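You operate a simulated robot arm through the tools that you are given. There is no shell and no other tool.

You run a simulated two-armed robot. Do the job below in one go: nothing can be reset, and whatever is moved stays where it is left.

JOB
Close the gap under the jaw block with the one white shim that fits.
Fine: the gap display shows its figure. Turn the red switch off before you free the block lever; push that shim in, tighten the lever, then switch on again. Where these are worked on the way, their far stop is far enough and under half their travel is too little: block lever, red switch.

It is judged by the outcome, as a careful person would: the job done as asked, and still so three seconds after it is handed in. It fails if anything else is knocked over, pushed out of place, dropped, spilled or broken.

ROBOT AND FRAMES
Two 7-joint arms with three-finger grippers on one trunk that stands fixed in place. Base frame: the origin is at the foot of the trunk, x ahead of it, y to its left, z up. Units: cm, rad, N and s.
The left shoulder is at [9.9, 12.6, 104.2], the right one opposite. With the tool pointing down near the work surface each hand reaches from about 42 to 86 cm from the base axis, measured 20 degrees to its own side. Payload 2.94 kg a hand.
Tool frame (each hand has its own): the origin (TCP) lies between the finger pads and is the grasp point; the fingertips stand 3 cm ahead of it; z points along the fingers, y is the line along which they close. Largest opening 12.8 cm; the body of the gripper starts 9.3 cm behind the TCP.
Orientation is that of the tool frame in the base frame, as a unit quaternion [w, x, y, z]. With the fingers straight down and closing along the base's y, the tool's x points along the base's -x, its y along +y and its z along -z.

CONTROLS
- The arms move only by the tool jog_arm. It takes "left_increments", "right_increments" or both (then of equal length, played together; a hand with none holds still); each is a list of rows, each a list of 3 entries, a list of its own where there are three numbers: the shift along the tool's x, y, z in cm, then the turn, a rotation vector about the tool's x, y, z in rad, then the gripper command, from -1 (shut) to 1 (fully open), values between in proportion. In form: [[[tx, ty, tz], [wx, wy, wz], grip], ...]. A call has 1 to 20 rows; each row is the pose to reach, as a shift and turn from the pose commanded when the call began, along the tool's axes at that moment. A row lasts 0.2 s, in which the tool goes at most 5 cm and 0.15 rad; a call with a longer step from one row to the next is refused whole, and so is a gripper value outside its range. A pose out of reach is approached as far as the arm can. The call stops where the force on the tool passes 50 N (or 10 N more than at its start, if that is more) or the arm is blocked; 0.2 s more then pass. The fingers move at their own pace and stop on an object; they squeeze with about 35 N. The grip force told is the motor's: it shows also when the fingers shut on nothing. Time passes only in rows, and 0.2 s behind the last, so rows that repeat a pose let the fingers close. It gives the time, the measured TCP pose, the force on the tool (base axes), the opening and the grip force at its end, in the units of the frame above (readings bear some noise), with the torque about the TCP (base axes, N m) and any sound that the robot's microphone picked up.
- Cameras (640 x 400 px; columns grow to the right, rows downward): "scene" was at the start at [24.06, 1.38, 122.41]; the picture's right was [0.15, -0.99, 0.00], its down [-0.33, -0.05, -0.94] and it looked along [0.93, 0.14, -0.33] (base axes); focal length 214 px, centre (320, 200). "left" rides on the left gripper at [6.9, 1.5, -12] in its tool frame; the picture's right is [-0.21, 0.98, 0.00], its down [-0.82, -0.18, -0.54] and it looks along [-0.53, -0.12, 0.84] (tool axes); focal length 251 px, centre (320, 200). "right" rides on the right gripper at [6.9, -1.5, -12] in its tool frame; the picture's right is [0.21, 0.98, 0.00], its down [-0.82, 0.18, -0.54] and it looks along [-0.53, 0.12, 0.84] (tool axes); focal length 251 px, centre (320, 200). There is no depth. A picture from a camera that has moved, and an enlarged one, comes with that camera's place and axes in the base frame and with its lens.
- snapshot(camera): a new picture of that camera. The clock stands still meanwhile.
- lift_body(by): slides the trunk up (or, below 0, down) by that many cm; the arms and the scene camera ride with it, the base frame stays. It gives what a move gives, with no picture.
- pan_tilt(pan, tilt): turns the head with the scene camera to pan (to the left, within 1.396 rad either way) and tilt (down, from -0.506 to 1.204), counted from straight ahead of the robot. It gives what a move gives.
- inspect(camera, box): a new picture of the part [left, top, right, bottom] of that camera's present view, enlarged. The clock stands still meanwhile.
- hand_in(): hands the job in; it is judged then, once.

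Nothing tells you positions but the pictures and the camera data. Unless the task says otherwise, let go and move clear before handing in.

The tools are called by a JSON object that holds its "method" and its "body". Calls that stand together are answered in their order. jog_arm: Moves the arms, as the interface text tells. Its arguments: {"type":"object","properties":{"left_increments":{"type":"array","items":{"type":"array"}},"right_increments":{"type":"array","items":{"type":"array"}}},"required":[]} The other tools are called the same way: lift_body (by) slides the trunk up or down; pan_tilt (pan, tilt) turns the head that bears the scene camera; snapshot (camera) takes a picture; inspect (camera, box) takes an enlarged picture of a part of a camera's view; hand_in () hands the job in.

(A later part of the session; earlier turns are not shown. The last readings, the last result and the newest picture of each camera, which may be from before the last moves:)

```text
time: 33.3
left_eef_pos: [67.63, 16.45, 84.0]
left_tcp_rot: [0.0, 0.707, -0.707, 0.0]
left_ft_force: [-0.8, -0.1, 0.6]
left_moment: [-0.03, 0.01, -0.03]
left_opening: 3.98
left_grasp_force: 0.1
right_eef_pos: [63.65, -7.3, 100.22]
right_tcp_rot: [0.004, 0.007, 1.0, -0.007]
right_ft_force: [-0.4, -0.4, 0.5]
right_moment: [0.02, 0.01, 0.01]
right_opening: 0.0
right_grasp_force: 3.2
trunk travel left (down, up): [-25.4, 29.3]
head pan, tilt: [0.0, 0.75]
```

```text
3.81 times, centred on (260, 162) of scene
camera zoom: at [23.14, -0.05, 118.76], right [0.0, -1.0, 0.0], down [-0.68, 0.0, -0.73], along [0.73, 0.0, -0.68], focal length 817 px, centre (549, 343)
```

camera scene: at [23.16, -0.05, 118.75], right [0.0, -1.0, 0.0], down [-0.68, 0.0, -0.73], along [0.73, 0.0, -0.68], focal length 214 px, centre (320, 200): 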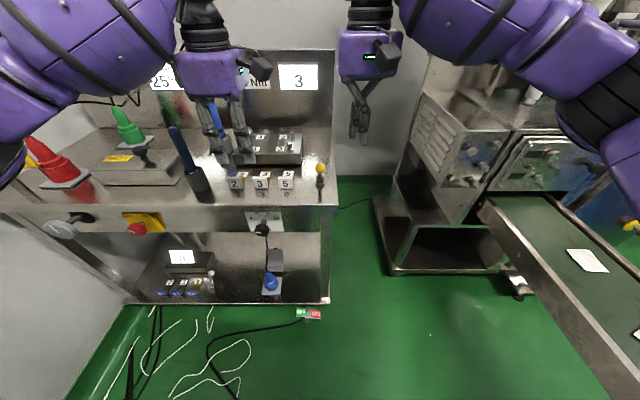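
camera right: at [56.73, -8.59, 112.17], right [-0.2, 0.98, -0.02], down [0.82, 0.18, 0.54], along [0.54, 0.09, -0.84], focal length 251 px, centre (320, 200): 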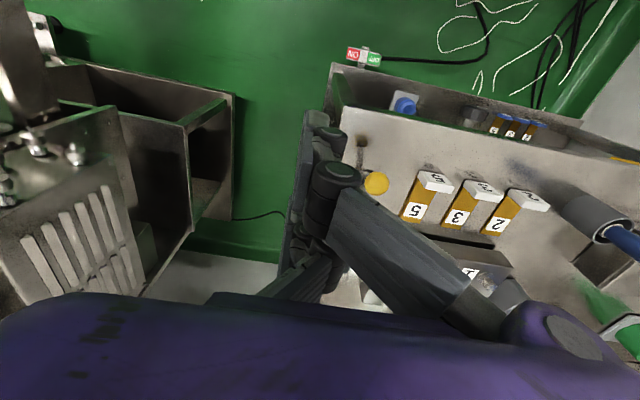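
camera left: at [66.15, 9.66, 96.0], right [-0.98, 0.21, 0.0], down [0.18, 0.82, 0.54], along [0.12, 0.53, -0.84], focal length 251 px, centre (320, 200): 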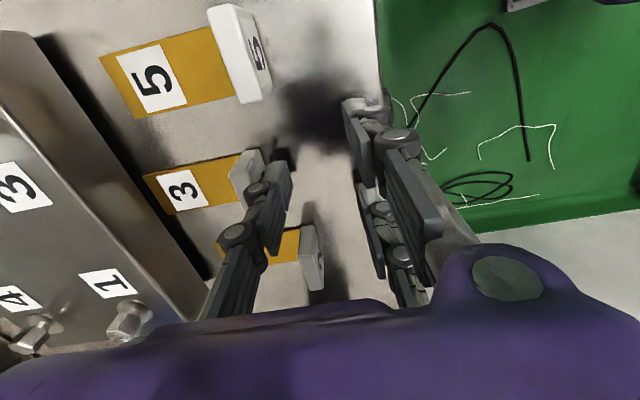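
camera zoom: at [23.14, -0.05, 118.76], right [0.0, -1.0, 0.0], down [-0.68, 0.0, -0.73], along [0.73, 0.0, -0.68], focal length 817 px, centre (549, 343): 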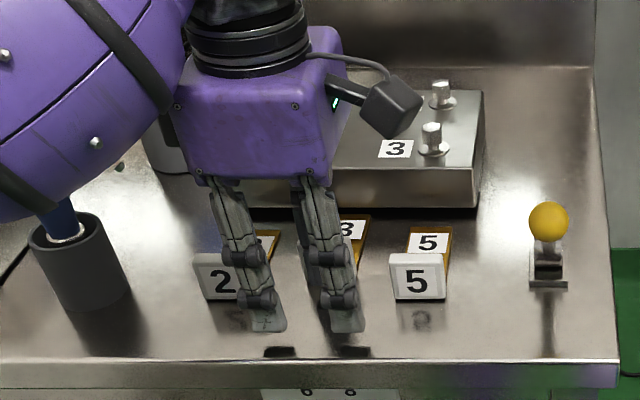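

Shim 3 is sliding ahead straight. I'll push until the tongue is about to meet the gap, then check alignment.

{"method": "jog_arm", "body": {"left_increments": [[[0, -0.6, 0], [0, 0, 0], -0.37], [[0, -1.2, 0], [0, 0, 0], -0.37], [[0, -1.7, 0], [0, 0, 0], -0.37]]}}

{"method": "snapshot", "body": {"camera": "left"}}

{"method": "inspect", "body": {"camera": "left", "box": [100, 60, 320, 280]}}

```text
time: 34.1
left_eef_pos: [69.31, 16.66, 83.85]
left_tcp_rot: [0.001, 0.707, -0.707, 0.001]
left_ft_force: [-1.2, -1.2, -0.5]
left_moment: [-0.04, 0.0, 0.0]
left_opening: 3.96
left_grasp_force: 0.1
right_eef_pos: [63.72, -7.37, 100.31]
right_tcp_rot: [0.003, 0.007, 1.0, -0.007]
right_ft_force: [-0.1, 0.2, -0.3]
right_moment: [-0.01, 0.02, -0.03]
right_opening: 0.0
right_grasp_force: 3.3
trunk travel left (down, up): [-25.4, 29.3]
head pan, tilt: [0.0, 0.75]
```

```text
taken
camera left: at [67.84, 9.78, 95.85], right [-0.98, 0.21, 0.0], down [0.18, 0.82, 0.54], along [0.12, 0.53, -0.84], focal length 251 px, centre (320, 200)
```

left: 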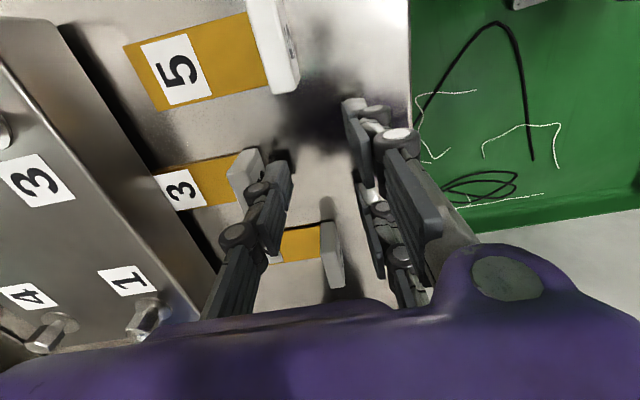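

```text
1.82 times, centred on (210, 170) of left
camera zoom: at [67.84, 9.78, 95.85], right [-0.98, 0.21, 0.0], down [0.18, 0.82, 0.54], along [0.12, 0.53, -0.84], focal length 457 px, centre (520, 254)
```

zoom: 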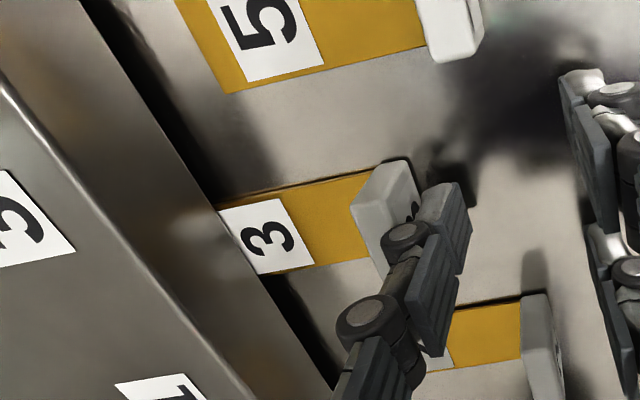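

The tongue's tip is entering under the block, parallel and straight. I'll keep pushing slowly while watching the force.

{"method": "jog_arm", "body": {"left_increments": [[[0, -0.5, 0], [0, 0, 0], -0.37], [[0, -1.0, 0], [0, 0, 0], -0.37], [[0, -1.5, 0], [0, 0, 0], -0.37], [[0, -2.0, 0], [0, 0, 0], -0.37], [[0, -2.5, 0], [0, 0, 0], -0.37], [[0, -3.0, 0], [0, 0, 0], -0.37]]}}

{"method": "snapshot", "body": {"camera": "left"}}

{"method": "snapshot", "body": {"camera": "scene"}}

```text
time: 35.5
left_eef_pos: [72.4, 16.47, 83.93]
left_tcp_rot: [-0.001, 0.708, -0.707, 0.001]
left_ft_force: [-3.3, 0.1, 1.4]
left_moment: [0.0, 0.02, -0.02]
left_opening: 4.59
left_grasp_force: 0.1
right_eef_pos: [63.66, -7.39, 100.33]
right_tcp_rot: [0.003, 0.007, 1.0, -0.007]
right_ft_force: [0.0, 0.3, 0.3]
right_moment: [0.0, 0.03, -0.01]
right_opening: 0.01
right_grasp_force: 3.2
trunk travel left (down, up): [-25.4, 29.3]
head pan, tilt: [0.0, 0.75]
```

```text
taken
camera left: at [70.9, 9.69, 95.89], right [-0.98, 0.21, 0.0], down [0.18, 0.82, 0.54], along [0.12, 0.53, -0.84], focal length 251 px, centre (320, 200)
```

left: 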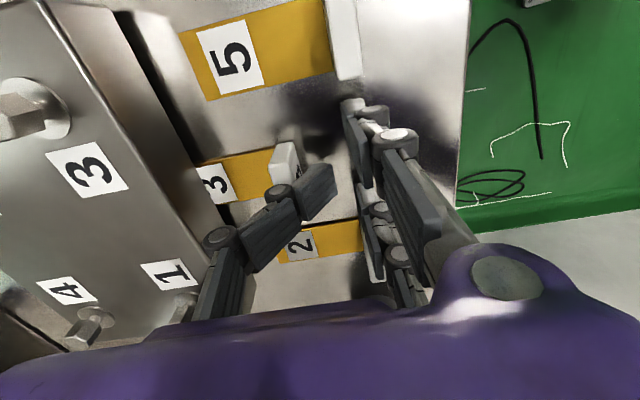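

```text
taken
camera scene: at [23.11, -0.06, 118.77], right [0.0, -1.0, 0.0], down [-0.68, 0.0, -0.73], along [0.73, 0.0, -0.68], focal length 214 px, centre (320, 200)
```

scene: 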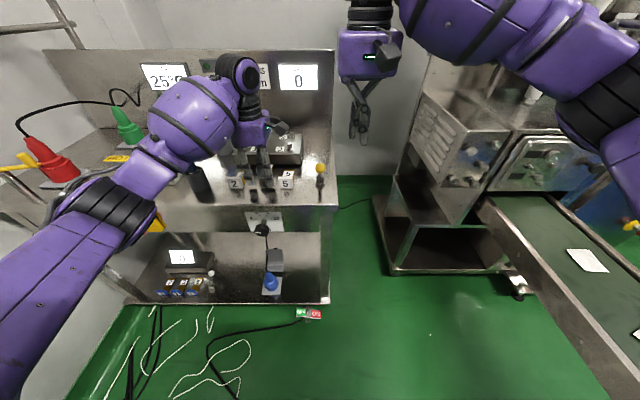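

The GAP display has changed to 0, so the shim is seated under the block, but the pushing finger is flexing back. I'll zoom to see how far in the shim is.

{"method": "inspect", "body": {"camera": "left", "box": [160, 100, 360, 270]}}

{"method": "inspect", "body": {"camera": "scene", "box": [220, 130, 310, 200]}}

{"method": "inspect", "body": {"camera": "right", "box": [380, 140, 580, 300]}}

{"method": "inspect", "body": {"camera": "scene", "box": [130, 50, 340, 110]}}

```text
2.35 times, centred on (260, 185) of left
camera zoom: at [70.9, 9.69, 95.89], right [-0.98, 0.21, 0.0], down [0.18, 0.82, 0.54], along [0.12, 0.53, -0.84], focal length 592 px, centre (461, 235)
```

zoom: 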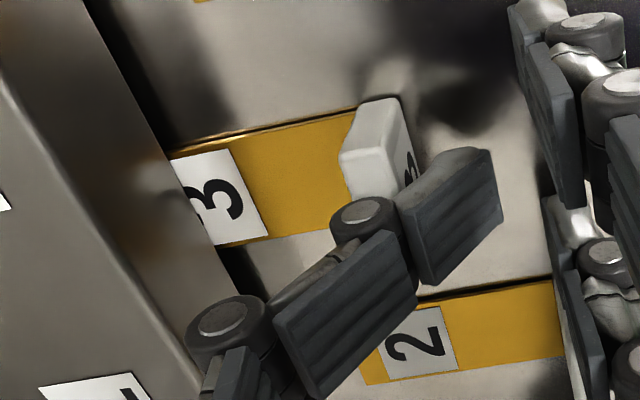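

```text
5.71 times, centred on (265, 165) of scene
camera zoom: at [23.11, -0.06, 118.77], right [0.0, -1.0, 0.0], down [-0.68, 0.0, -0.73], along [0.73, 0.0, -0.68], focal length 1226 px, centre (634, 400)
```

zoom: 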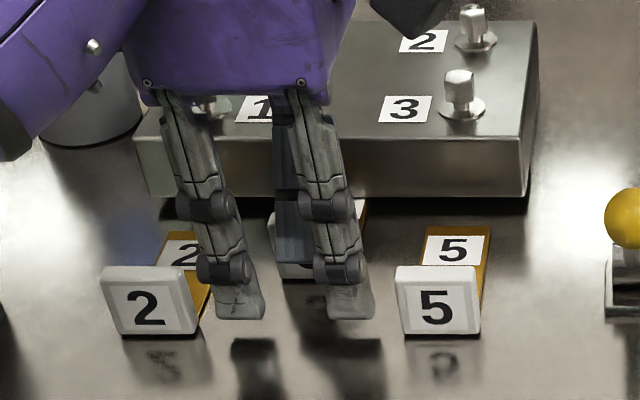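

```text
2.50 times, centred on (480, 220) of right
camera zoom: at [56.73, -8.53, 112.2], right [-0.2, 0.98, -0.02], down [0.82, 0.18, 0.54], along [0.54, 0.1, -0.84], focal length 629 px, centre (-80, 150)
```

zoom: 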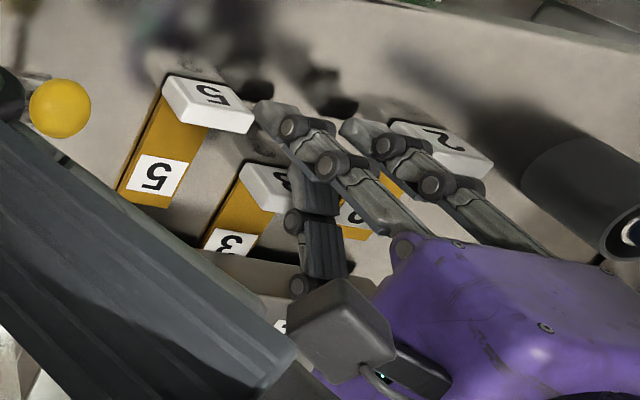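

```text
3.05 times, centred on (235, 80) of scene
camera zoom: at [23.11, -0.06, 118.77], right [0.0, -1.0, 0.0], down [-0.68, 0.0, -0.73], along [0.73, 0.0, -0.68], focal length 654 px, centre (579, 566)
```

zoom: 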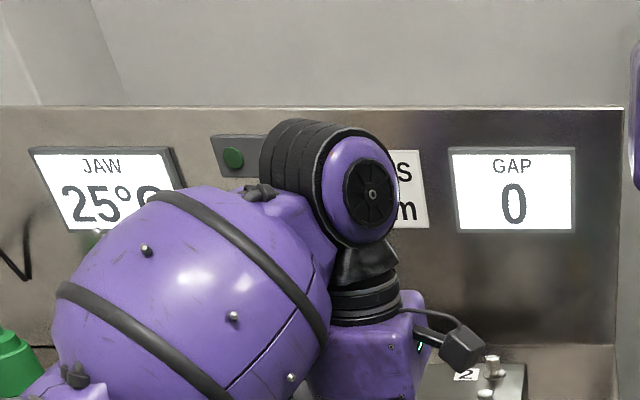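

The tongue is about 1 cm in (handle back at x≈75) and the finger bends in its closing direction, so I need a stiffer push with the fingers' sides. I'll back off, rise, and turn the hand back so the fingers push edge-on.

{"method": "jog_arm", "body": {"left_increments": [[[0, 1.5, 0], [0, 0, 0], -0.37], [[0, 3, -1], [0, 0, 0], -0.37], [[0, 4, -5], [0, 0, 0], -0.6], [[0, 5, -8], [0, 0, 0.14], -1], [[0, 5.5, -9], [0, 0, 0.285], -1], [[0, 5.5, -9], [0, 0, 0.43], -1], [[0, 5.5, -9], [0, 0, 0.575], -1], [[0, 5.5, -9], [0, 0, 0.72], -1], [[0, 5.5, -9], [0, 0, 0.865], -1], [[0, 5.5, -9], [0, 0, 1.01], -1], [[0, 5.5, -9], [0, 0, 1.155], -1], [[0, 5.5, -9], [0, 0, 1.3], -1], [[0, 5.5, -9], [0, 0, 1.44], -1], [[0, 5.5, -9], [0, 0, 1.5708], -1]]}}

{"method": "snapshot", "body": {"camera": "left"}}

{"method": "snapshot", "body": {"camera": "scene"}}

{"method": "inspect", "body": {"camera": "scene", "box": [200, 110, 320, 215]}}

```text
time: 38.5
left_eef_pos: [66.93, 16.57, 92.79]
left_tcp_rot: [0.0, 0.0, 1.0, -0.001]
left_ft_force: [0.2, -0.3, -0.3]
left_moment: [0.01, 0.01, 0.02]
left_opening: 0.0
left_grasp_force: 2.8
right_eef_pos: [63.7, -7.35, 100.26]
right_tcp_rot: [0.003, 0.006, 1.0, -0.008]
right_ft_force: [-0.3, 0.4, 0.1]
right_moment: [-0.02, -0.05, 0.02]
right_opening: 0.01
right_grasp_force: 2.9
trunk travel left (down, up): [-25.4, 29.3]
head pan, tilt: [0.0, 0.75]
```

```text
taken
camera left: at [59.97, 18.17, 104.76], right [0.22, 0.98, 0.0], down [0.82, -0.18, 0.54], along [0.53, -0.12, -0.84], focal length 251 px, centre (320, 200)
```

left: 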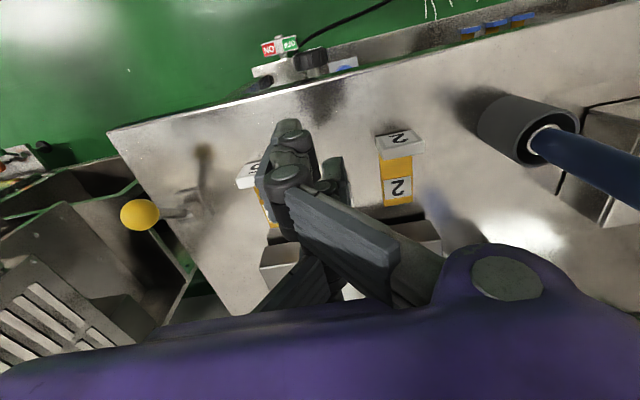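

```text
taken
camera scene: at [23.13, -0.04, 118.76], right [0.0, -1.0, 0.0], down [-0.68, 0.0, -0.73], along [0.73, 0.0, -0.68], focal length 214 px, centre (320, 200)
```

scene: 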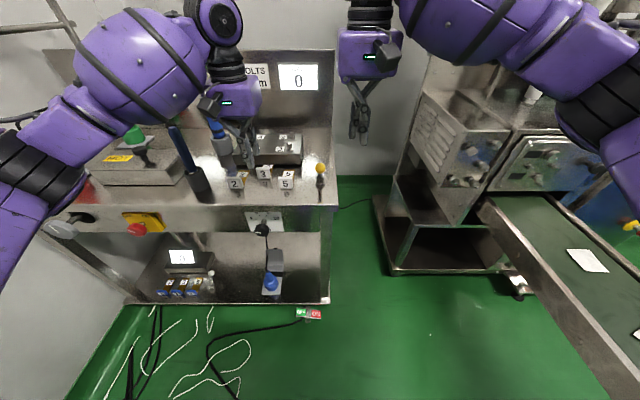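

```text
3.81 times, centred on (260, 162) of scene
camera zoom: at [23.13, -0.04, 118.76], right [0.0, -1.0, 0.0], down [-0.68, 0.0, -0.73], along [0.73, 0.0, -0.68], focal length 817 px, centre (549, 343)
```

zoom: 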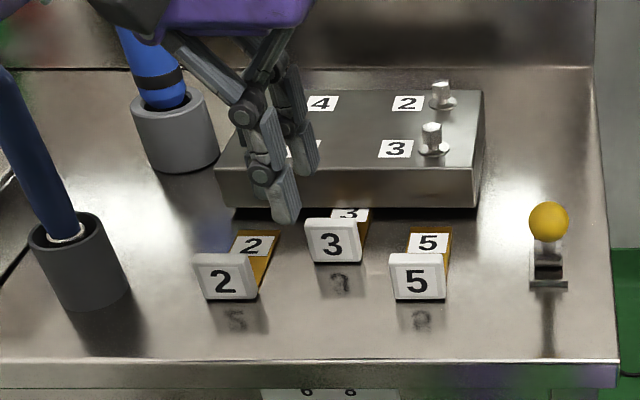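

Shim 3 sits straight with its handle front at x≈74.1, and the closed fingers' leading edge is about 4 cm ahead of the TCP. I'll lower the closed hand behind the handle.

{"method": "jog_arm", "body": {"left_increments": [[[-0.3, 0.3, 3], [0, 0, 0], -1], [[-0.6, 0.3, 6], [0, 0, 0], -1], [[-0.6, 0.3, 7.6], [0, 0, 0], -1]]}}

{"method": "inspect", "body": {"camera": "scene", "box": [220, 120, 310, 200]}}

{"method": "inspect", "body": {"camera": "right", "box": [380, 140, 580, 300]}}

{"method": "snapshot", "body": {"camera": "left"}}

```text
time: 39.3
left_eef_pos: [67.52, 16.98, 85.14]
left_tcp_rot: [0.001, -0.001, 1.0, -0.001]
left_ft_force: [0.3, -0.5, 0.0]
left_moment: [-0.02, 0.0, 0.02]
left_opening: 0.0
left_grasp_force: 2.7
right_eef_pos: [63.79, -7.48, 100.31]
right_tcp_rot: [0.003, 0.007, 1.0, -0.008]
right_ft_force: [0.0, 0.0, 0.6]
right_moment: [-0.01, 0.02, 0.0]
right_opening: 0.0
right_grasp_force: 3.1
trunk travel left (down, up): [-25.4, 29.3]
head pan, tilt: [0.0, 0.75]
```

```text
5.00 times, centred on (265, 160) of scene
camera zoom: at [23.15, -0.03, 118.76], right [0.0, -1.0, 0.0], down [-0.68, 0.0, -0.73], along [0.73, 0.0, -0.68], focal length 1072 px, centre (595, 400)
```

zoom: 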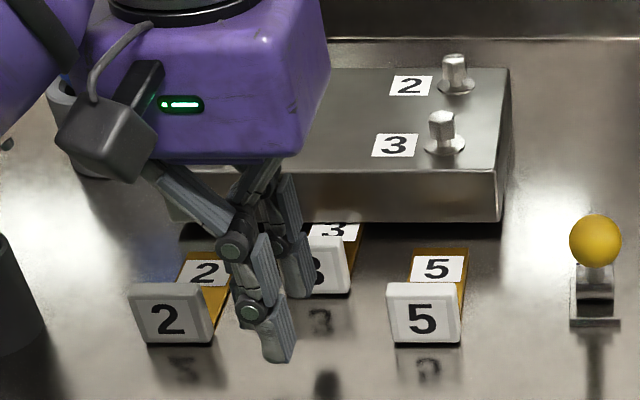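

```text
2.50 times, centred on (480, 220) of right
camera zoom: at [56.78, -8.5, 112.17], right [-0.2, 0.98, -0.02], down [0.82, 0.18, 0.54], along [0.53, 0.1, -0.84], focal length 629 px, centre (-80, 150)
```

zoom: 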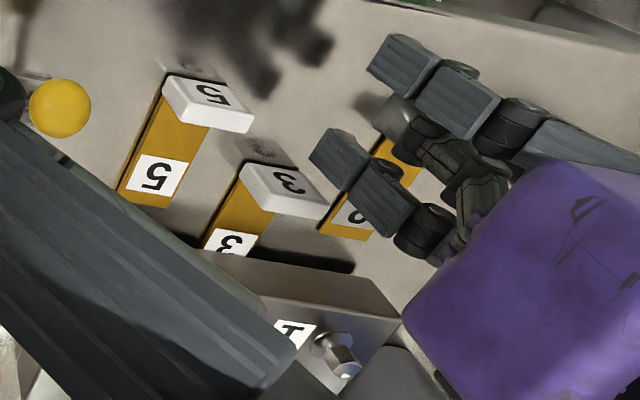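

```text
taken
camera left: at [60.59, 18.57, 97.13], right [0.21, 0.98, 0.0], down [0.82, -0.18, 0.54], along [0.53, -0.12, -0.84], focal length 251 px, centre (320, 200)
```

left: 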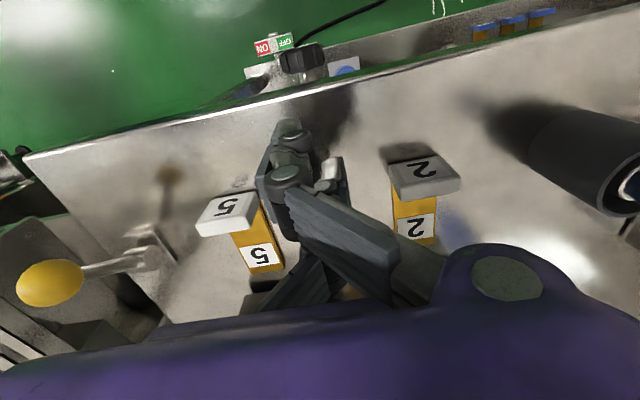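

The leading finger is centred behind the handle. I'll lower the last bit and push forward slowly.

{"method": "jog_arm", "body": {"left_increments": [[[0, 0, 1.2], [0, 0, 0], -1], [[-1, 0, 1.2], [0, 0, 0], -1], [[-2, 0, 1.2], [0, 0, 0], -1], [[-2.5, 0, 1.2], [0, 0, 0], -1], [[-3, 0, 1.2], [0, 0, 0], -1], [[-3.5, 0, 1.2], [0, 0, 0], -1], [[-4, 0, 1.2], [0, 0, 0], -1]]}}

{"method": "inspect", "body": {"camera": "scene", "box": [220, 120, 310, 200]}}

{"method": "inspect", "body": {"camera": "right", "box": [380, 140, 580, 300]}}

```text
time: 40.7
left_eef_pos: [70.12, 16.9, 83.89]
left_tcp_rot: [-0.01, 0.005, 1.0, 0.004]
left_ft_force: [-26.3, 1.1, 8.8]
left_moment: [0.04, -0.13, -0.21]
left_opening: 0.0
left_grasp_force: 3.2
right_eef_pos: [63.49, -7.33, 100.46]
right_tcp_rot: [0.004, 0.009, 1.0, -0.008]
right_ft_force: [0.6, -0.4, -1.3]
right_moment: [-0.01, 0.02, 0.03]
right_opening: 0.01
right_grasp_force: 3.1
trunk travel left (down, up): [-25.4, 29.3]
head pan, tilt: [0.0, 0.75]
stopped in row 7 (left hand): the force on the tool passed its limit at 55 N (the readings are from after the stop); the commanded pose is now the measured one
```

```text
5.00 times, centred on (265, 160) of scene
camera zoom: at [22.87, -0.04, 118.83], right [0.0, -1.0, 0.0], down [-0.68, 0.0, -0.73], along [0.73, 0.0, -0.68], focal length 1072 px, centre (595, 400)
```

zoom: 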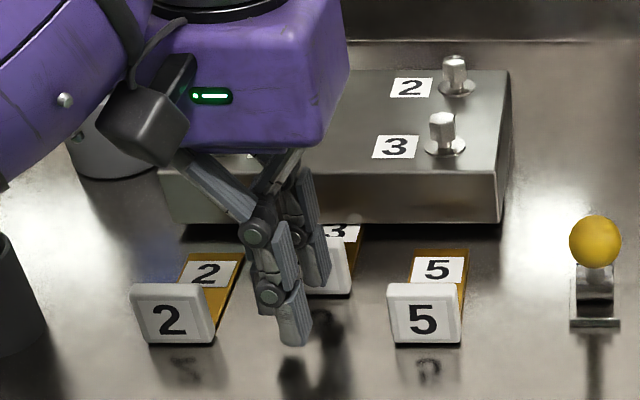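

```text
2.50 times, centred on (480, 220) of right
camera zoom: at [56.53, -8.53, 112.3], right [-0.2, 0.98, -0.02], down [0.82, 0.18, 0.55], along [0.54, 0.1, -0.84], focal length 629 px, centre (-80, 150)
```

zoom: 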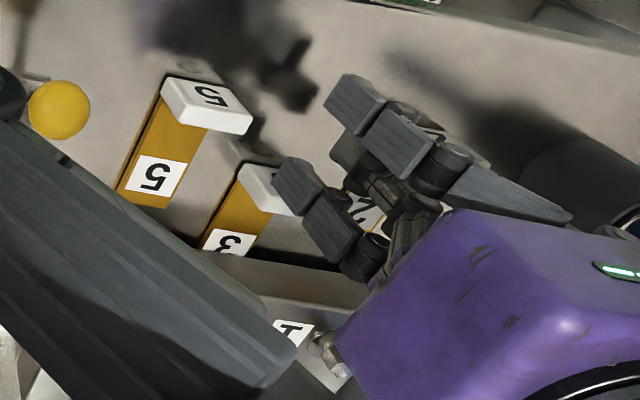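

The hand now meets a solid stop at 55 N with the handle at the same place as before, which suggests the shim is fully home. I'll back off, rise, and check the display and the shim.

{"method": "jog_arm", "body": {"left_increments": [[[1.5, 0, 0], [0, 0, 0], -1], [[3, 0, -0.5], [0, 0, 0], -1], [[4, 0, -4], [0, 0, 0], -1], [[6, 3, -7], [0, 0, 0], -1], [[9, 7, -8], [0, 0, 0], -1], [[12, 11, -8], [0, 0, 0], -1]]}}

{"method": "snapshot", "body": {"camera": "scene"}}

{"method": "inspect", "body": {"camera": "scene", "box": [226, 130, 306, 192]}}

{"method": "inspect", "body": {"camera": "left", "box": [180, 150, 400, 300]}}

{"method": "inspect", "body": {"camera": "right", "box": [380, 140, 540, 260]}}

```text
refused: row 5 steps farther than a row can; nothing moved
```

```text
taken
camera scene: at [22.87, -0.04, 118.83], right [0.0, -1.0, 0.0], down [-0.68, 0.0, -0.73], along [0.73, 0.0, -0.68], focal length 214 px, centre (320, 200)
```

scene: 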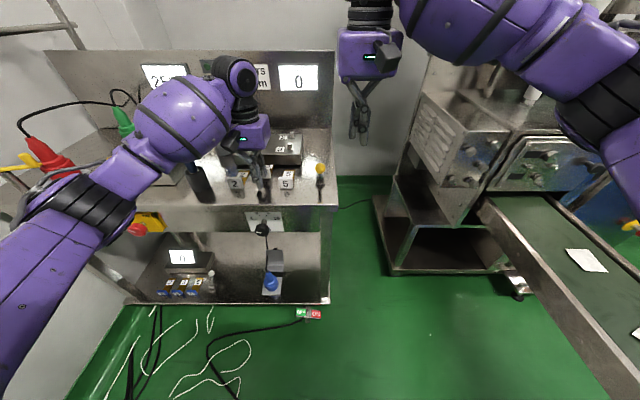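

```text
6.45 times, centred on (266, 161) of scene
camera zoom: at [22.87, -0.04, 118.83], right [0.0, -1.0, 0.0], down [-0.68, 0.0, -0.73], along [0.73, 0.0, -0.68], focal length 1384 px, centre (668, 452)
```

zoom: 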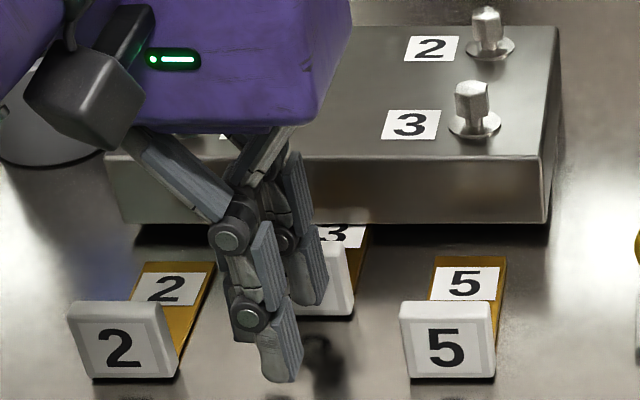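

```text
2.67 times, centred on (290, 225) of left
camera zoom: at [63.51, 18.48, 96.15], right [0.22, 0.97, 0.0], down [0.83, -0.19, 0.52], along [0.51, -0.12, -0.85], focal length 670 px, centre (400, 133)
```

zoom: 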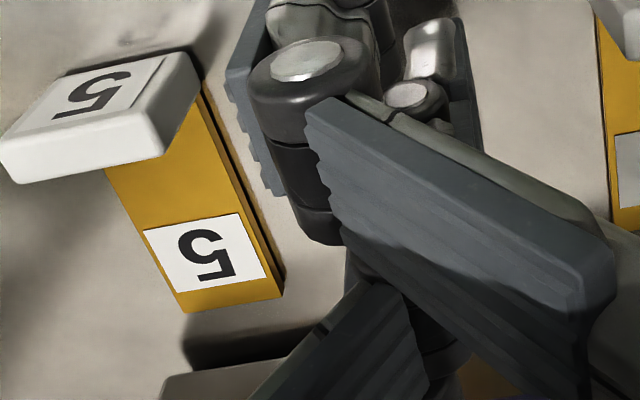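

```text
3.33 times, centred on (460, 200) of right
camera zoom: at [56.53, -8.53, 112.3], right [-0.2, 0.98, -0.02], down [0.82, 0.18, 0.55], along [0.54, 0.1, -0.84], focal length 838 px, centre (-147, 200)
```

zoom: 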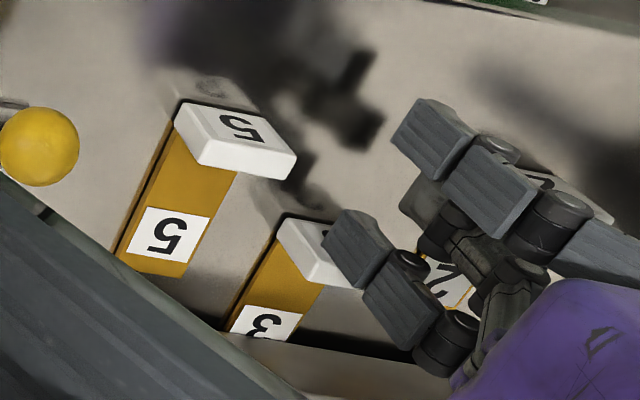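

GAP still shows 0 and the display agrees the gap is closed. I'll back the hand off with shorter steps for a clear look.

{"method": "jog_arm", "body": {"left_increments": [[[1.5, 0, 0], [0, 0, 0], -1], [[3, 0, -0.5], [0, 0, 0], -1], [[4, 0, -4], [0, 0, 0], -1], [[6, 2, -7], [0, 0, 0], -1], [[8, 5, -8], [0, 0, 0], -1], [[11, 8, -8], [0, 0, 0], -1]]}}

{"method": "snapshot", "body": {"camera": "scene"}}

{"method": "inspect", "body": {"camera": "scene", "box": [226, 130, 306, 192]}}

{"method": "inspect", "body": {"camera": "right", "box": [380, 140, 540, 260]}}

{"method": "snapshot", "body": {"camera": "left"}}

```text
time: 42.1
left_eef_pos: [59.81, 24.7, 91.88]
left_tcp_rot: [-0.009, 0.004, 1.0, 0.002]
left_ft_force: [0.2, -0.3, 0.3]
left_moment: [-0.04, -0.03, 0.01]
left_opening: 0.0
left_grasp_force: 2.9
right_eef_pos: [63.66, -7.38, 100.39]
right_tcp_rot: [0.003, 0.007, 1.0, -0.008]
right_ft_force: [0.4, -0.6, -0.3]
right_moment: [-0.03, 0.0, -0.01]
right_opening: 0.0
right_grasp_force: 3.0
trunk travel left (down, up): [-25.4, 29.3]
head pan, tilt: [0.0, 0.75]
```

```text
taken
camera scene: at [23.03, 0.01, 118.78], right [0.0, -1.0, 0.0], down [-0.68, 0.0, -0.73], along [0.73, 0.0, -0.68], focal length 214 px, centre (320, 200)
```

scene: 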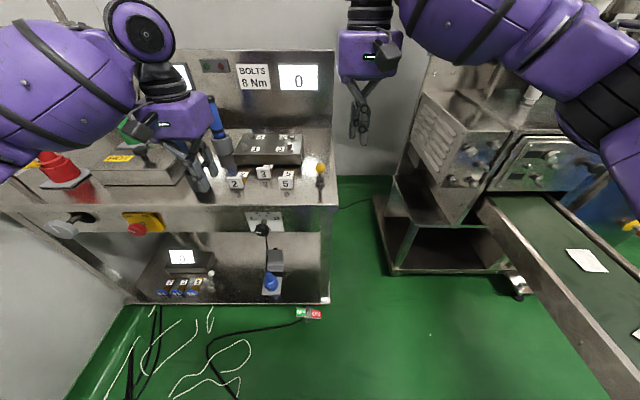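

```text
6.45 times, centred on (266, 161) of scene
camera zoom: at [23.03, 0.01, 118.78], right [0.0, -1.0, 0.0], down [-0.68, 0.0, -0.73], along [0.73, 0.0, -0.68], focal length 1384 px, centre (668, 452)
```

zoom: 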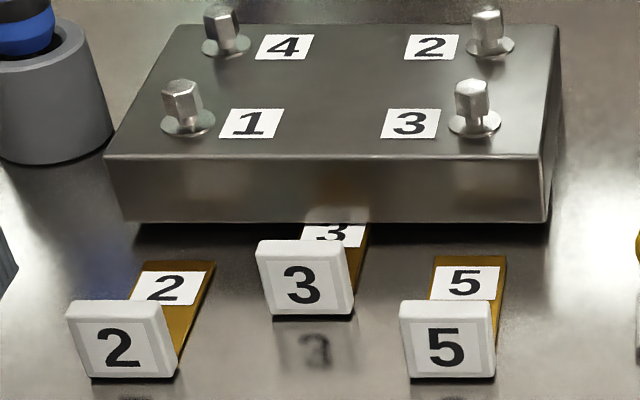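

```text
3.33 times, centred on (460, 200) of right
camera zoom: at [56.66, -8.47, 112.26], right [-0.2, 0.98, -0.02], down [0.82, 0.18, 0.54], along [0.54, 0.1, -0.84], focal length 838 px, centre (-147, 200)
```

zoom: 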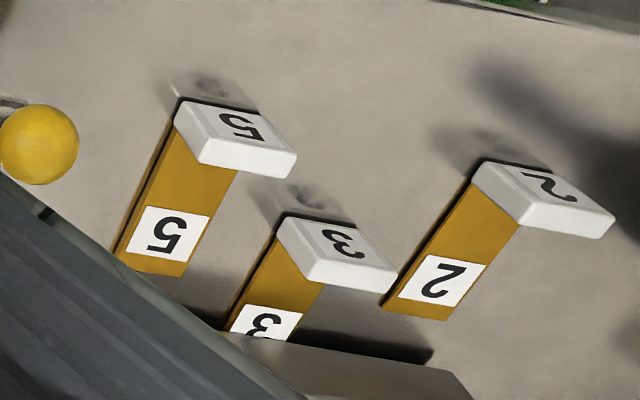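

```text
taken
camera left: at [53.07, 26.28, 103.96], right [0.22, 0.98, 0.0], down [0.83, -0.19, 0.53], along [0.51, -0.12, -0.85], focal length 251 px, centre (320, 200)
```

left: 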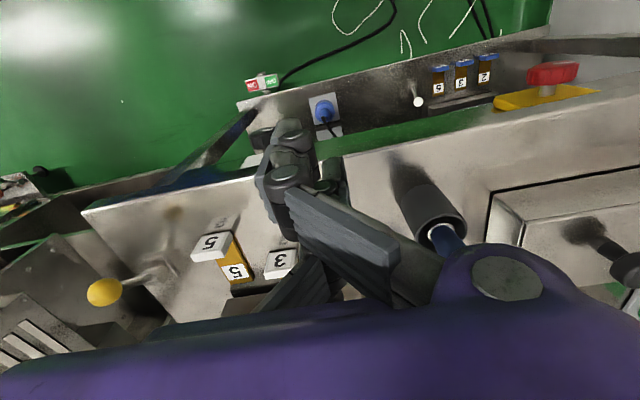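

Shim 3 is home, straight and against its stop; shims 2 and 5 are untouched and GAP reads 0. Now I'll tighten the lever: I'll bring the right hand over with its paired fingers set to straddle the ball fore and aft.

{"method": "jog_arm", "body": {"right_increments": [[[-1.4, 1.2, 0.8], [-0.005, 0.002, -0.004], -0.37], [[-2.8, 2.4, 1.6], [-0.01, 0.004, -0.008], -0.37], [[-4.2, 3.6, 2.4], [-0.016, 0.006, -0.014], -0.37], [[-5.7, 4.8, 3.4], [-0.016, 0.006, -0.014], -0.37]]}}

{"method": "snapshot", "body": {"camera": "right"}}

{"method": "inspect", "body": {"camera": "scene", "box": [270, 90, 370, 200]}}

```text
time: 43.1
left_eef_pos: [59.84, 24.62, 91.83]
left_tcp_rot: [-0.009, 0.003, 1.0, 0.002]
left_ft_force: [0.2, 0.2, 0.4]
left_moment: [-0.01, 0.03, 0.01]
left_opening: 0.0
left_grasp_force: 3.5
right_eef_pos: [69.66, -2.66, 96.78]
right_tcp_rot: [0.0, 0.0, 1.0, 0.0]
right_ft_force: [0.2, 0.4, -0.3]
right_moment: [-0.03, 0.0, -0.01]
right_opening: 4.03
right_grasp_force: 0.0
trunk travel left (down, up): [-25.4, 29.3]
head pan, tilt: [0.0, 0.75]
```

```text
taken
camera right: at [62.74, -4.08, 108.7], right [-0.21, 0.98, 0.0], down [0.82, 0.18, 0.54], along [0.53, 0.12, -0.84], focal length 251 px, centre (320, 200)
```

right: 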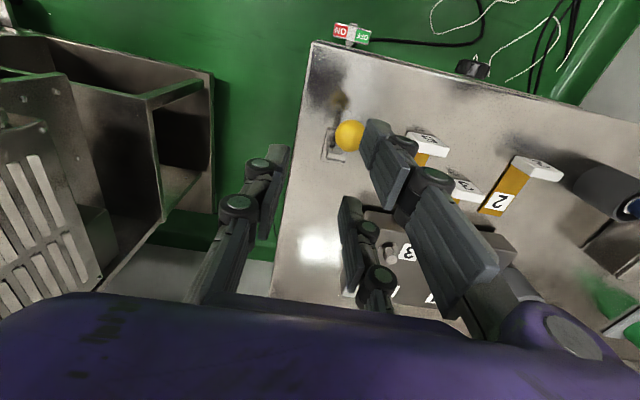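

```text
3.64 times, centred on (320, 145) of scene
camera zoom: at [23.17, -0.01, 118.75], right [0.0, -1.0, 0.0], down [-0.68, 0.0, -0.73], along [0.73, 0.0, -0.68], focal length 780 px, centre (320, 400)
```

zoom: 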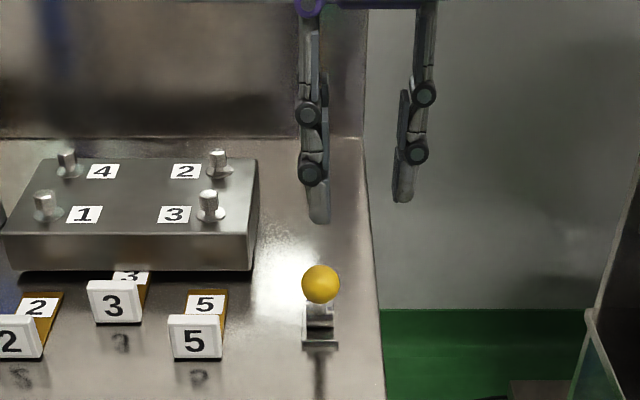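

The paired fingers are in line with the ball (y≈0). I'll shift back half a centimetre and lower so the ball sits between the front and rear fingers.

{"method": "jog_arm", "body": {"right_increments": [[[0.5, 0, 2.5], [0, 0, 0], -0.37], [[0.5, 0, 5], [0, 0, 0], -0.37], [[0.5, 0, 7.6], [0, 0, 0], -0.37]]}}

{"method": "snapshot", "body": {"camera": "right"}}

{"method": "inspect", "body": {"camera": "scene", "box": [290, 110, 350, 200]}}

```text
time: 43.9
left_eef_pos: [59.9, 24.62, 91.86]
left_tcp_rot: [-0.009, 0.002, 1.0, 0.002]
left_ft_force: [0.0, 0.8, 0.5]
left_moment: [0.01, 0.01, 0.04]
left_opening: 0.04
left_grasp_force: 3.4
right_eef_pos: [69.18, -2.8, 89.24]
right_tcp_rot: [0.0, 0.0, 1.0, 0.001]
right_ft_force: [-0.8, -0.8, 0.2]
right_moment: [-0.01, 0.01, 0.01]
right_opening: 4.04
right_grasp_force: 0.1
trunk travel left (down, up): [-25.4, 29.3]
head pan, tilt: [0.0, 0.75]
```

```text
taken
camera right: at [62.33, -4.2, 101.07], right [-0.21, 0.98, 0.0], down [0.82, 0.18, 0.54], along [0.53, 0.12, -0.84], focal length 251 px, centre (320, 200)
```

right: 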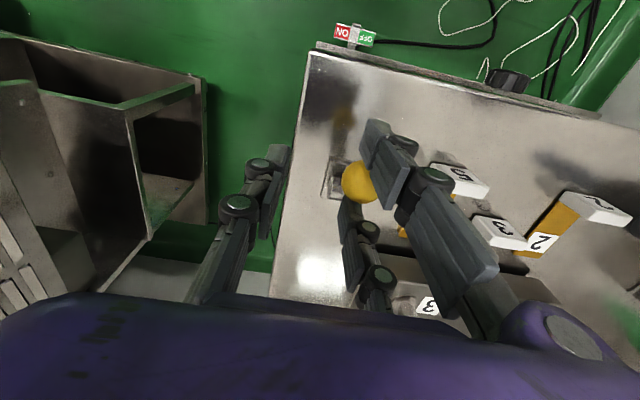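

```text
4.44 times, centred on (320, 155) of scene
camera zoom: at [23.19, -0.05, 118.75], right [0.0, -1.0, 0.0], down [-0.68, 0.0, -0.73], along [0.73, 0.0, -0.68], focal length 953 px, centre (320, 400)
```

zoom: 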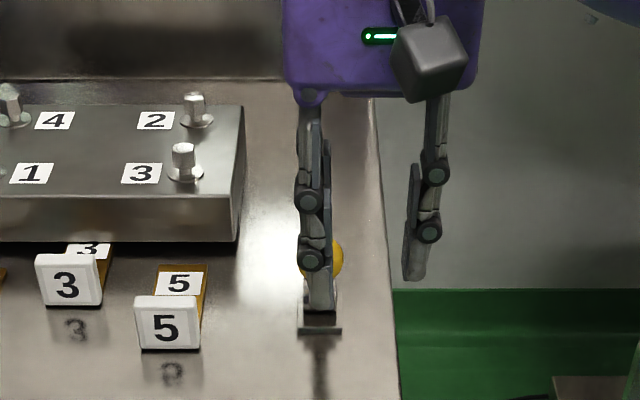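

The ball is captured between the two fingers. I'll push it away from me (+x) toward the tight side, watching force.

{"method": "jog_arm", "body": {"right_increments": [[[-0.8, -0.2, 0], [0, 0, 0], -0.37], [[-1.6, -0.2, 0], [0, 0, 0], -0.37], [[-2.4, -0.2, 0], [0, 0, 0], -0.37], [[-3.2, -0.2, 0], [0, 0, 0], -0.37], [[-4, -0.2, 0], [0, 0, 0], -0.37], [[-4.8, -0.2, 0], [0, 0, 0], -0.37], [[-5.6, -0.2, 0], [0, 0, 0], -0.37], [[-6.4, -0.2, 0], [0, 0, 0], -0.37]]}}

{"method": "snapshot", "body": {"camera": "right"}}

{"method": "inspect", "body": {"camera": "scene", "box": [290, 110, 350, 200]}}

```text
time: 45.7
left_eef_pos: [59.92, 24.57, 91.85]
left_tcp_rot: [-0.009, 0.003, 1.0, 0.001]
left_ft_force: [-0.5, 0.0, 0.2]
left_moment: [-0.02, 0.01, -0.04]
left_opening: 0.0
left_grasp_force: 3.7
right_eef_pos: [75.56, -2.94, 89.23]
right_tcp_rot: [0.001, 0.001, 1.0, 0.001]
right_ft_force: [1.1, 0.9, -0.9]
right_moment: [0.03, -0.01, -0.08]
right_opening: 4.06
right_grasp_force: 0.0
trunk travel left (down, up): [-25.4, 29.3]
head pan, tilt: [0.0, 0.75]
```

```text
taken
camera right: at [68.59, -4.37, 101.15], right [-0.21, 0.98, 0.0], down [0.82, 0.18, 0.54], along [0.53, 0.12, -0.84], focal length 251 px, centre (320, 200)
```

right: 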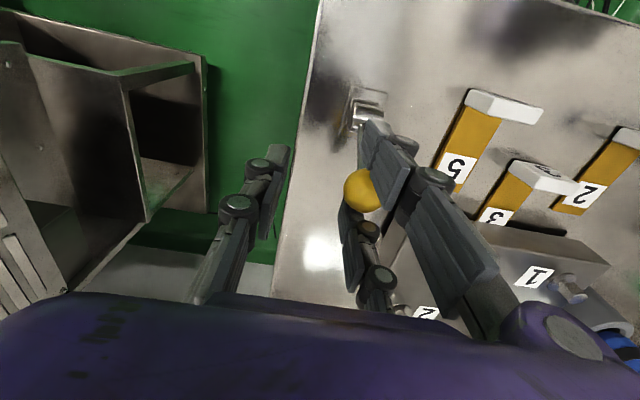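

```text
4.44 times, centred on (320, 155) of scene
camera zoom: at [23.17, -0.03, 118.75], right [0.0, -1.0, 0.0], down [-0.68, 0.0, -0.73], along [0.73, 0.0, -0.68], focal length 953 px, centre (320, 400)
```

zoom: 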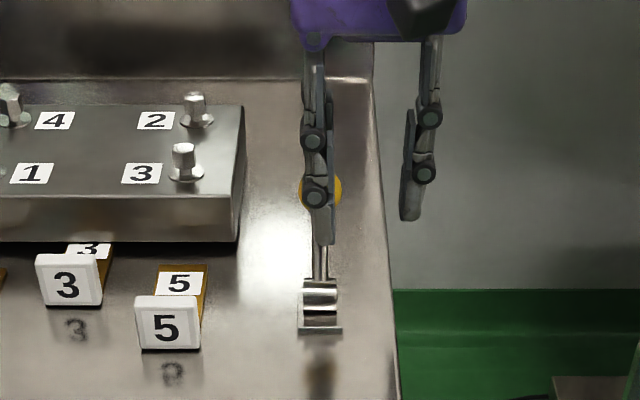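

The lever has swung back to its original tight side. I'll press a little farther to be sure it is at the stop.

{"method": "jog_arm", "body": {"right_increments": [[[-0.5, 0, 0], [0, 0, 0], -0.37], [[-1.0, 0, 0], [0, 0, 0], -0.37], [[-1.5, 0, 0], [0, 0, 0], -0.37], [[-1.9, 0, 0], [0, 0, 0], -0.37]]}}

{"method": "inspect", "body": {"camera": "scene", "box": [290, 110, 350, 200]}}

```text
time: 46.7
left_eef_pos: [59.85, 24.63, 91.94]
left_tcp_rot: [-0.008, 0.004, 1.0, 0.002]
left_ft_force: [0.2, 0.4, 0.1]
left_moment: [0.0, -0.04, 0.02]
left_opening: 0.02
left_grasp_force: 3.0
right_eef_pos: [77.2, -2.95, 89.32]
right_tcp_rot: [0.0, 0.0, 1.0, 0.0]
right_ft_force: [-10.2, -0.2, -3.5]
right_moment: [-0.05, 0.15, 0.26]
right_opening: 4.03
right_grasp_force: 0.0
trunk travel left (down, up): [-25.4, 29.3]
head pan, tilt: [0.0, 0.75]
```

```text
4.44 times, centred on (320, 155) of scene
camera zoom: at [23.05, -0.04, 118.77], right [0.0, -1.0, 0.0], down [-0.68, 0.0, -0.73], along [0.73, 0.0, -0.68], focal length 953 px, centre (320, 400)
```

zoom: 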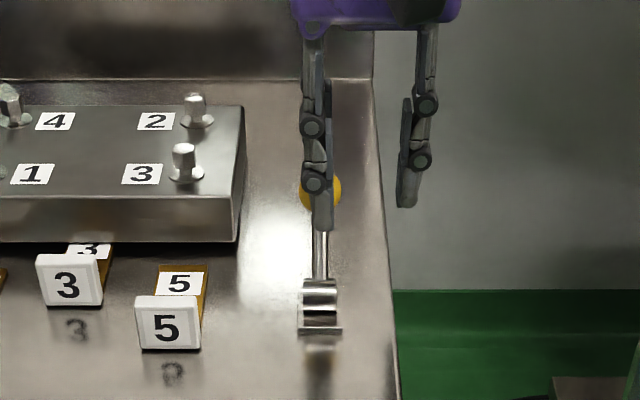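

The lever resists at its stop with 10 N. I'll centre the fingers off the ball, lift straight up and move the right hand clear.

{"method": "jog_arm", "body": {"right_increments": [[[0.6, 0, 0], [0, 0, 0], -0.37], [[1.2, 0, 0], [0, 0, 0], -0.37], [[1.2, 0, -3], [0, 0, 0], -0.37], [[1.2, 0, -6], [0, 0, 0], -0.37], [[3, -3, -9], [0, 0, 0], -0.37], [[6, -6, -11], [0, 0, 0], -0.37], [[9, -9, -11], [0, 0, 0], -0.37], [[12, -12, -11], [0, 0, 0], -0.37]]}}

{"method": "snapshot", "body": {"camera": "scene"}}

{"method": "inspect", "body": {"camera": "scene", "box": [200, 50, 350, 200]}}

{"method": "inspect", "body": {"camera": "scene", "box": [300, 140, 340, 200]}}

```text
time: 48.5
left_eef_pos: [59.85, 24.57, 91.89]
left_tcp_rot: [-0.008, 0.003, 1.0, 0.002]
left_ft_force: [-0.8, 0.3, -1.6]
left_moment: [0.01, 0.02, 0.02]
left_opening: 0.02
left_grasp_force: 3.3
right_eef_pos: [65.22, -15.02, 100.25]
right_tcp_rot: [0.001, 0.0, 1.0, 0.0]
right_ft_force: [0.8, -0.1, 0.2]
right_moment: [0.03, 0.0, -0.01]
right_opening: 4.03
right_grasp_force: 0.1
trunk travel left (down, up): [-25.4, 29.3]
head pan, tilt: [0.0, 0.75]
```

```text
taken
camera scene: at [23.07, -0.09, 118.78], right [0.0, -1.0, 0.0], down [-0.68, 0.0, -0.73], along [0.73, 0.0, -0.68], focal length 214 px, centre (320, 200)
```

scene: 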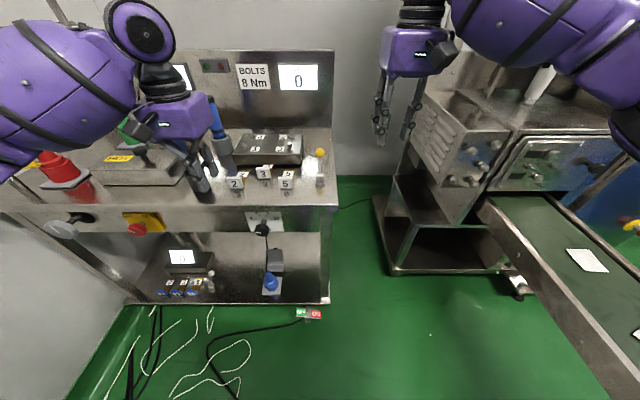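

```text
2.67 times, centred on (275, 125) of scene
camera zoom: at [23.07, -0.09, 118.78], right [0.0, -1.0, 0.0], down [-0.68, 0.0, -0.73], along [0.73, 0.0, -0.68], focal length 572 px, centre (440, 400)
```

zoom: 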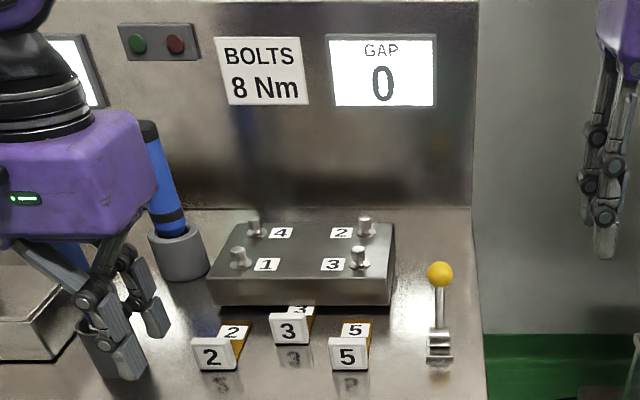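

```text
6.67 times, centred on (320, 170) of scene
camera zoom: at [23.07, -0.09, 118.78], right [0.0, -1.0, 0.0], down [-0.68, 0.0, -0.73], along [0.73, 0.0, -0.68], focal length 1430 px, centre (320, 400)
```

zoom: 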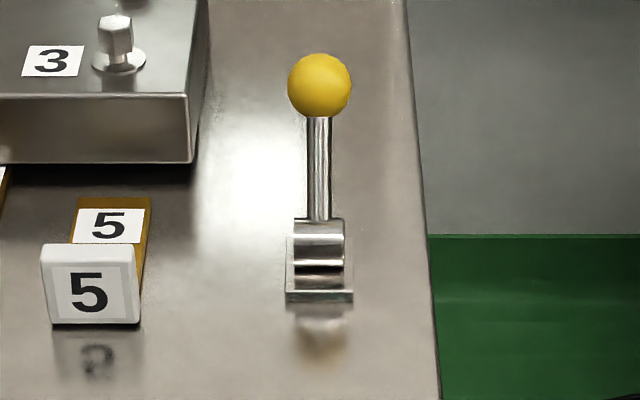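

The lever is tight at its original stop and GAP holds at 0. Now I'll take the left hand back to the red switch: first up to its starting place, opening the fingers.

{"method": "jog_arm", "body": {"left_increments": [[[1, 1, -4], [0, 0, 0], -1], [[2, 3, -8], [0, 0, 0], -0.5], [[3.2, 6, -11.5], [0, 0, 0], 0.3], [[4.4, 9, -14.5], [0, 0, 0], 0.3], [[5.5, 11.5, -17.5], [0, -0.01, 0], 0.3], [[6.65, 13.4, -19.8], [0.004, -0.016, -0.006], 0.3]]}}

{"method": "snapshot", "body": {"camera": "scene"}}

```text
time: 49.9
left_eef_pos: [53.33, 37.97, 111.87]
left_tcp_rot: [0.0, 0.0, 1.0, -0.001]
left_ft_force: [-0.5, 0.6, -0.4]
left_moment: [-0.03, -0.03, 0.01]
left_opening: 8.32
left_grasp_force: 0.1
right_eef_pos: [65.28, -14.88, 100.36]
right_tcp_rot: [0.001, 0.001, 1.0, 0.0]
right_ft_force: [0.0, -0.2, 0.3]
right_moment: [0.0, -0.01, -0.01]
right_opening: 4.02
right_grasp_force: 0.1
trunk travel left (down, up): [-25.4, 29.3]
head pan, tilt: [0.0, 0.75]
```

```text
taken
camera scene: at [23.05, -0.04, 118.78], right [0.0, -1.0, 0.0], down [-0.68, 0.0, -0.73], along [0.73, 0.0, -0.68], focal length 214 px, centre (320, 200)
```

scene: 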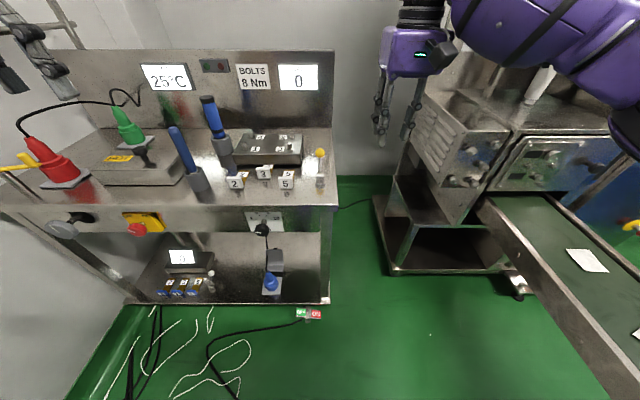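

The bench is clear. I'll repeat the earlier swing to point the left hand forward in front of the bench.

{"method": "jog_arm", "body": {"left_increments": [[[0.5, 1, 2], [0, -0.14, 0], 0.3], [[1, 2, 4], [0, -0.28, 0], 0.3], [[1.5, 3.5, 6], [0, -0.42, 0], 0.3], [[2, 5, 8], [0, -0.56, 0], 0.3], [[2.5, 6.5, 10], [0, -0.7, 0], 0.3], [[3, 8, 12], [0, -0.84, 0], 0.3], [[3, 9.5, 14], [0, -0.98, 0], 0.3], [[3, 11, 16], [0, -1.12, 0], 0.3], [[3, 12, 18], [0, -1.26, 0], 0.3], [[3, 13, 20], [0, -1.4, 0], 0.3], [[3, 13.6, 21.8], [0, -1.5, 0], 0.3], [[3, 13.6, 22], [0, -1.5708, 0], 0.3]]}}

```text
time: 52.5
left_eef_pos: [50.5, 51.75, 89.93]
left_tcp_rot: [0.707, -0.001, 0.707, -0.002]
left_ft_force: [-0.9, 0.0, -0.3]
left_moment: [0.0, -0.02, 0.02]
left_opening: 8.3
left_grasp_force: 0.1
left hand out of reach, approached as far as the arm can: row 7, 8, 9
right_eef_pos: [65.31, -15.03, 100.22]
right_tcp_rot: [0.0, 0.0, 1.0, 0.001]
right_ft_force: [-0.1, 2.1, 0.5]
right_moment: [-0.01, 0.01, 0.04]
right_opening: 4.02
right_grasp_force: 0.0
trunk travel left (down, up): [-25.4, 29.3]
head pan, tilt: [0.0, 0.75]
```

I'll lower to the knob's height with no roll, ready to grip and turn clockwise.

{"method": "jog_arm", "body": {"left_increments": [[[4, 0, 0], [0, 0, 0], 0.3], [[8, 0, 0], [0, 0, 0], 0.3], [[12, 0, 0], [0, 0, 0], 0.3], [[16, 0, 0], [0, 0, 0], 0.3], [[19.1, 0.1, 0.4], [0, 0, 0], 0.3]]}}

{"method": "snapshot", "body": {"camera": "left"}}

```text
time: 53.7
left_eef_pos: [50.95, 51.95, 70.75]
left_tcp_rot: [0.707, -0.001, 0.707, 0.0]
left_ft_force: [-0.7, 1.1, -0.9]
left_moment: [-0.04, 0.0, -0.04]
left_opening: 8.31
left_grasp_force: 0.1
right_eef_pos: [65.46, -14.98, 100.13]
right_tcp_rot: [0.0, 0.0, 1.0, 0.0]
right_ft_force: [0.7, -0.1, -0.2]
right_moment: [-0.03, 0.0, 0.02]
right_opening: 4.03
right_grasp_force: 0.0
trunk travel left (down, up): [-25.4, 29.3]
head pan, tilt: [0.0, 0.75]
```

```text
taken
camera left: at [38.91, 53.63, 63.87], right [0.0, 0.98, 0.21], down [-0.54, -0.18, 0.82], along [0.84, -0.11, 0.53], focal length 251 px, centre (320, 200)
```

left: 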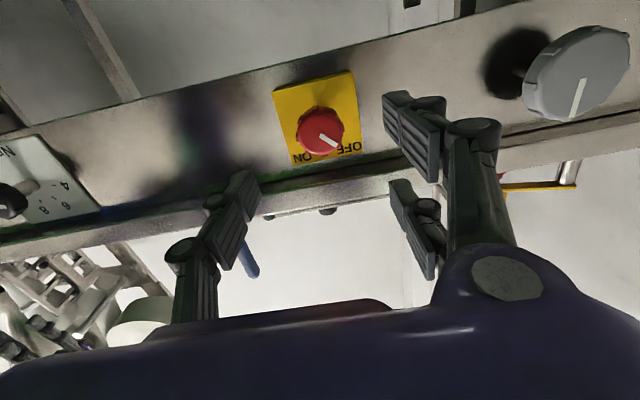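

The knob is ahead with the pointer at OFF. I'll close in and grip it, allowing for the slight offset seen earlier.

{"method": "jog_arm", "body": {"left_increments": [[[-0.2, -0.4, 3.1], [0, 0, 0], 0.3], [[-0.25, -0.5, 6.2], [0, 0, 0], 0.3], [[-0.25, -0.5, 9.2], [0, 0, 0], 0.3], [[-0.25, -0.5, 9.2], [0, 0, 0], -0.6], [[-0.25, -0.5, 9.2], [0, 0, 0], -1], [[-0.25, -0.5, 9.2], [0, 0, 0], -1]]}}

{"method": "snapshot", "body": {"camera": "left"}}

```text
time: 55.1
left_eef_pos: [59.9, 51.59, 71.18]
left_tcp_rot: [0.706, -0.002, 0.708, 0.002]
left_ft_force: [3.0, 3.7, -1.1]
left_moment: [0.12, 0.03, 0.22]
left_opening: 3.32
left_grasp_force: 45.0
right_eef_pos: [65.37, -14.94, 100.16]
right_tcp_rot: [0.0, 0.0, 1.0, 0.0]
right_ft_force: [0.6, 0.8, 0.0]
right_moment: [-0.02, 0.05, -0.01]
right_opening: 4.03
right_grasp_force: 0.0
trunk travel left (down, up): [-25.4, 29.3]
head pan, tilt: [0.0, 0.75]
```

```text
taken
camera left: at [48.04, 53.2, 64.19], right [0.0, 0.98, 0.21], down [-0.54, -0.18, 0.82], along [0.84, -0.12, 0.53], focal length 251 px, centre (320, 200)
```

left: 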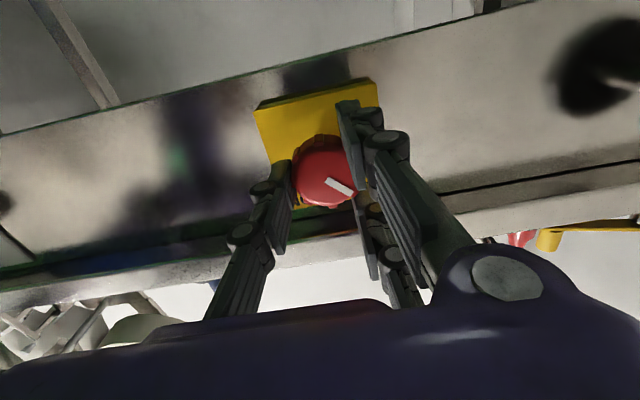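

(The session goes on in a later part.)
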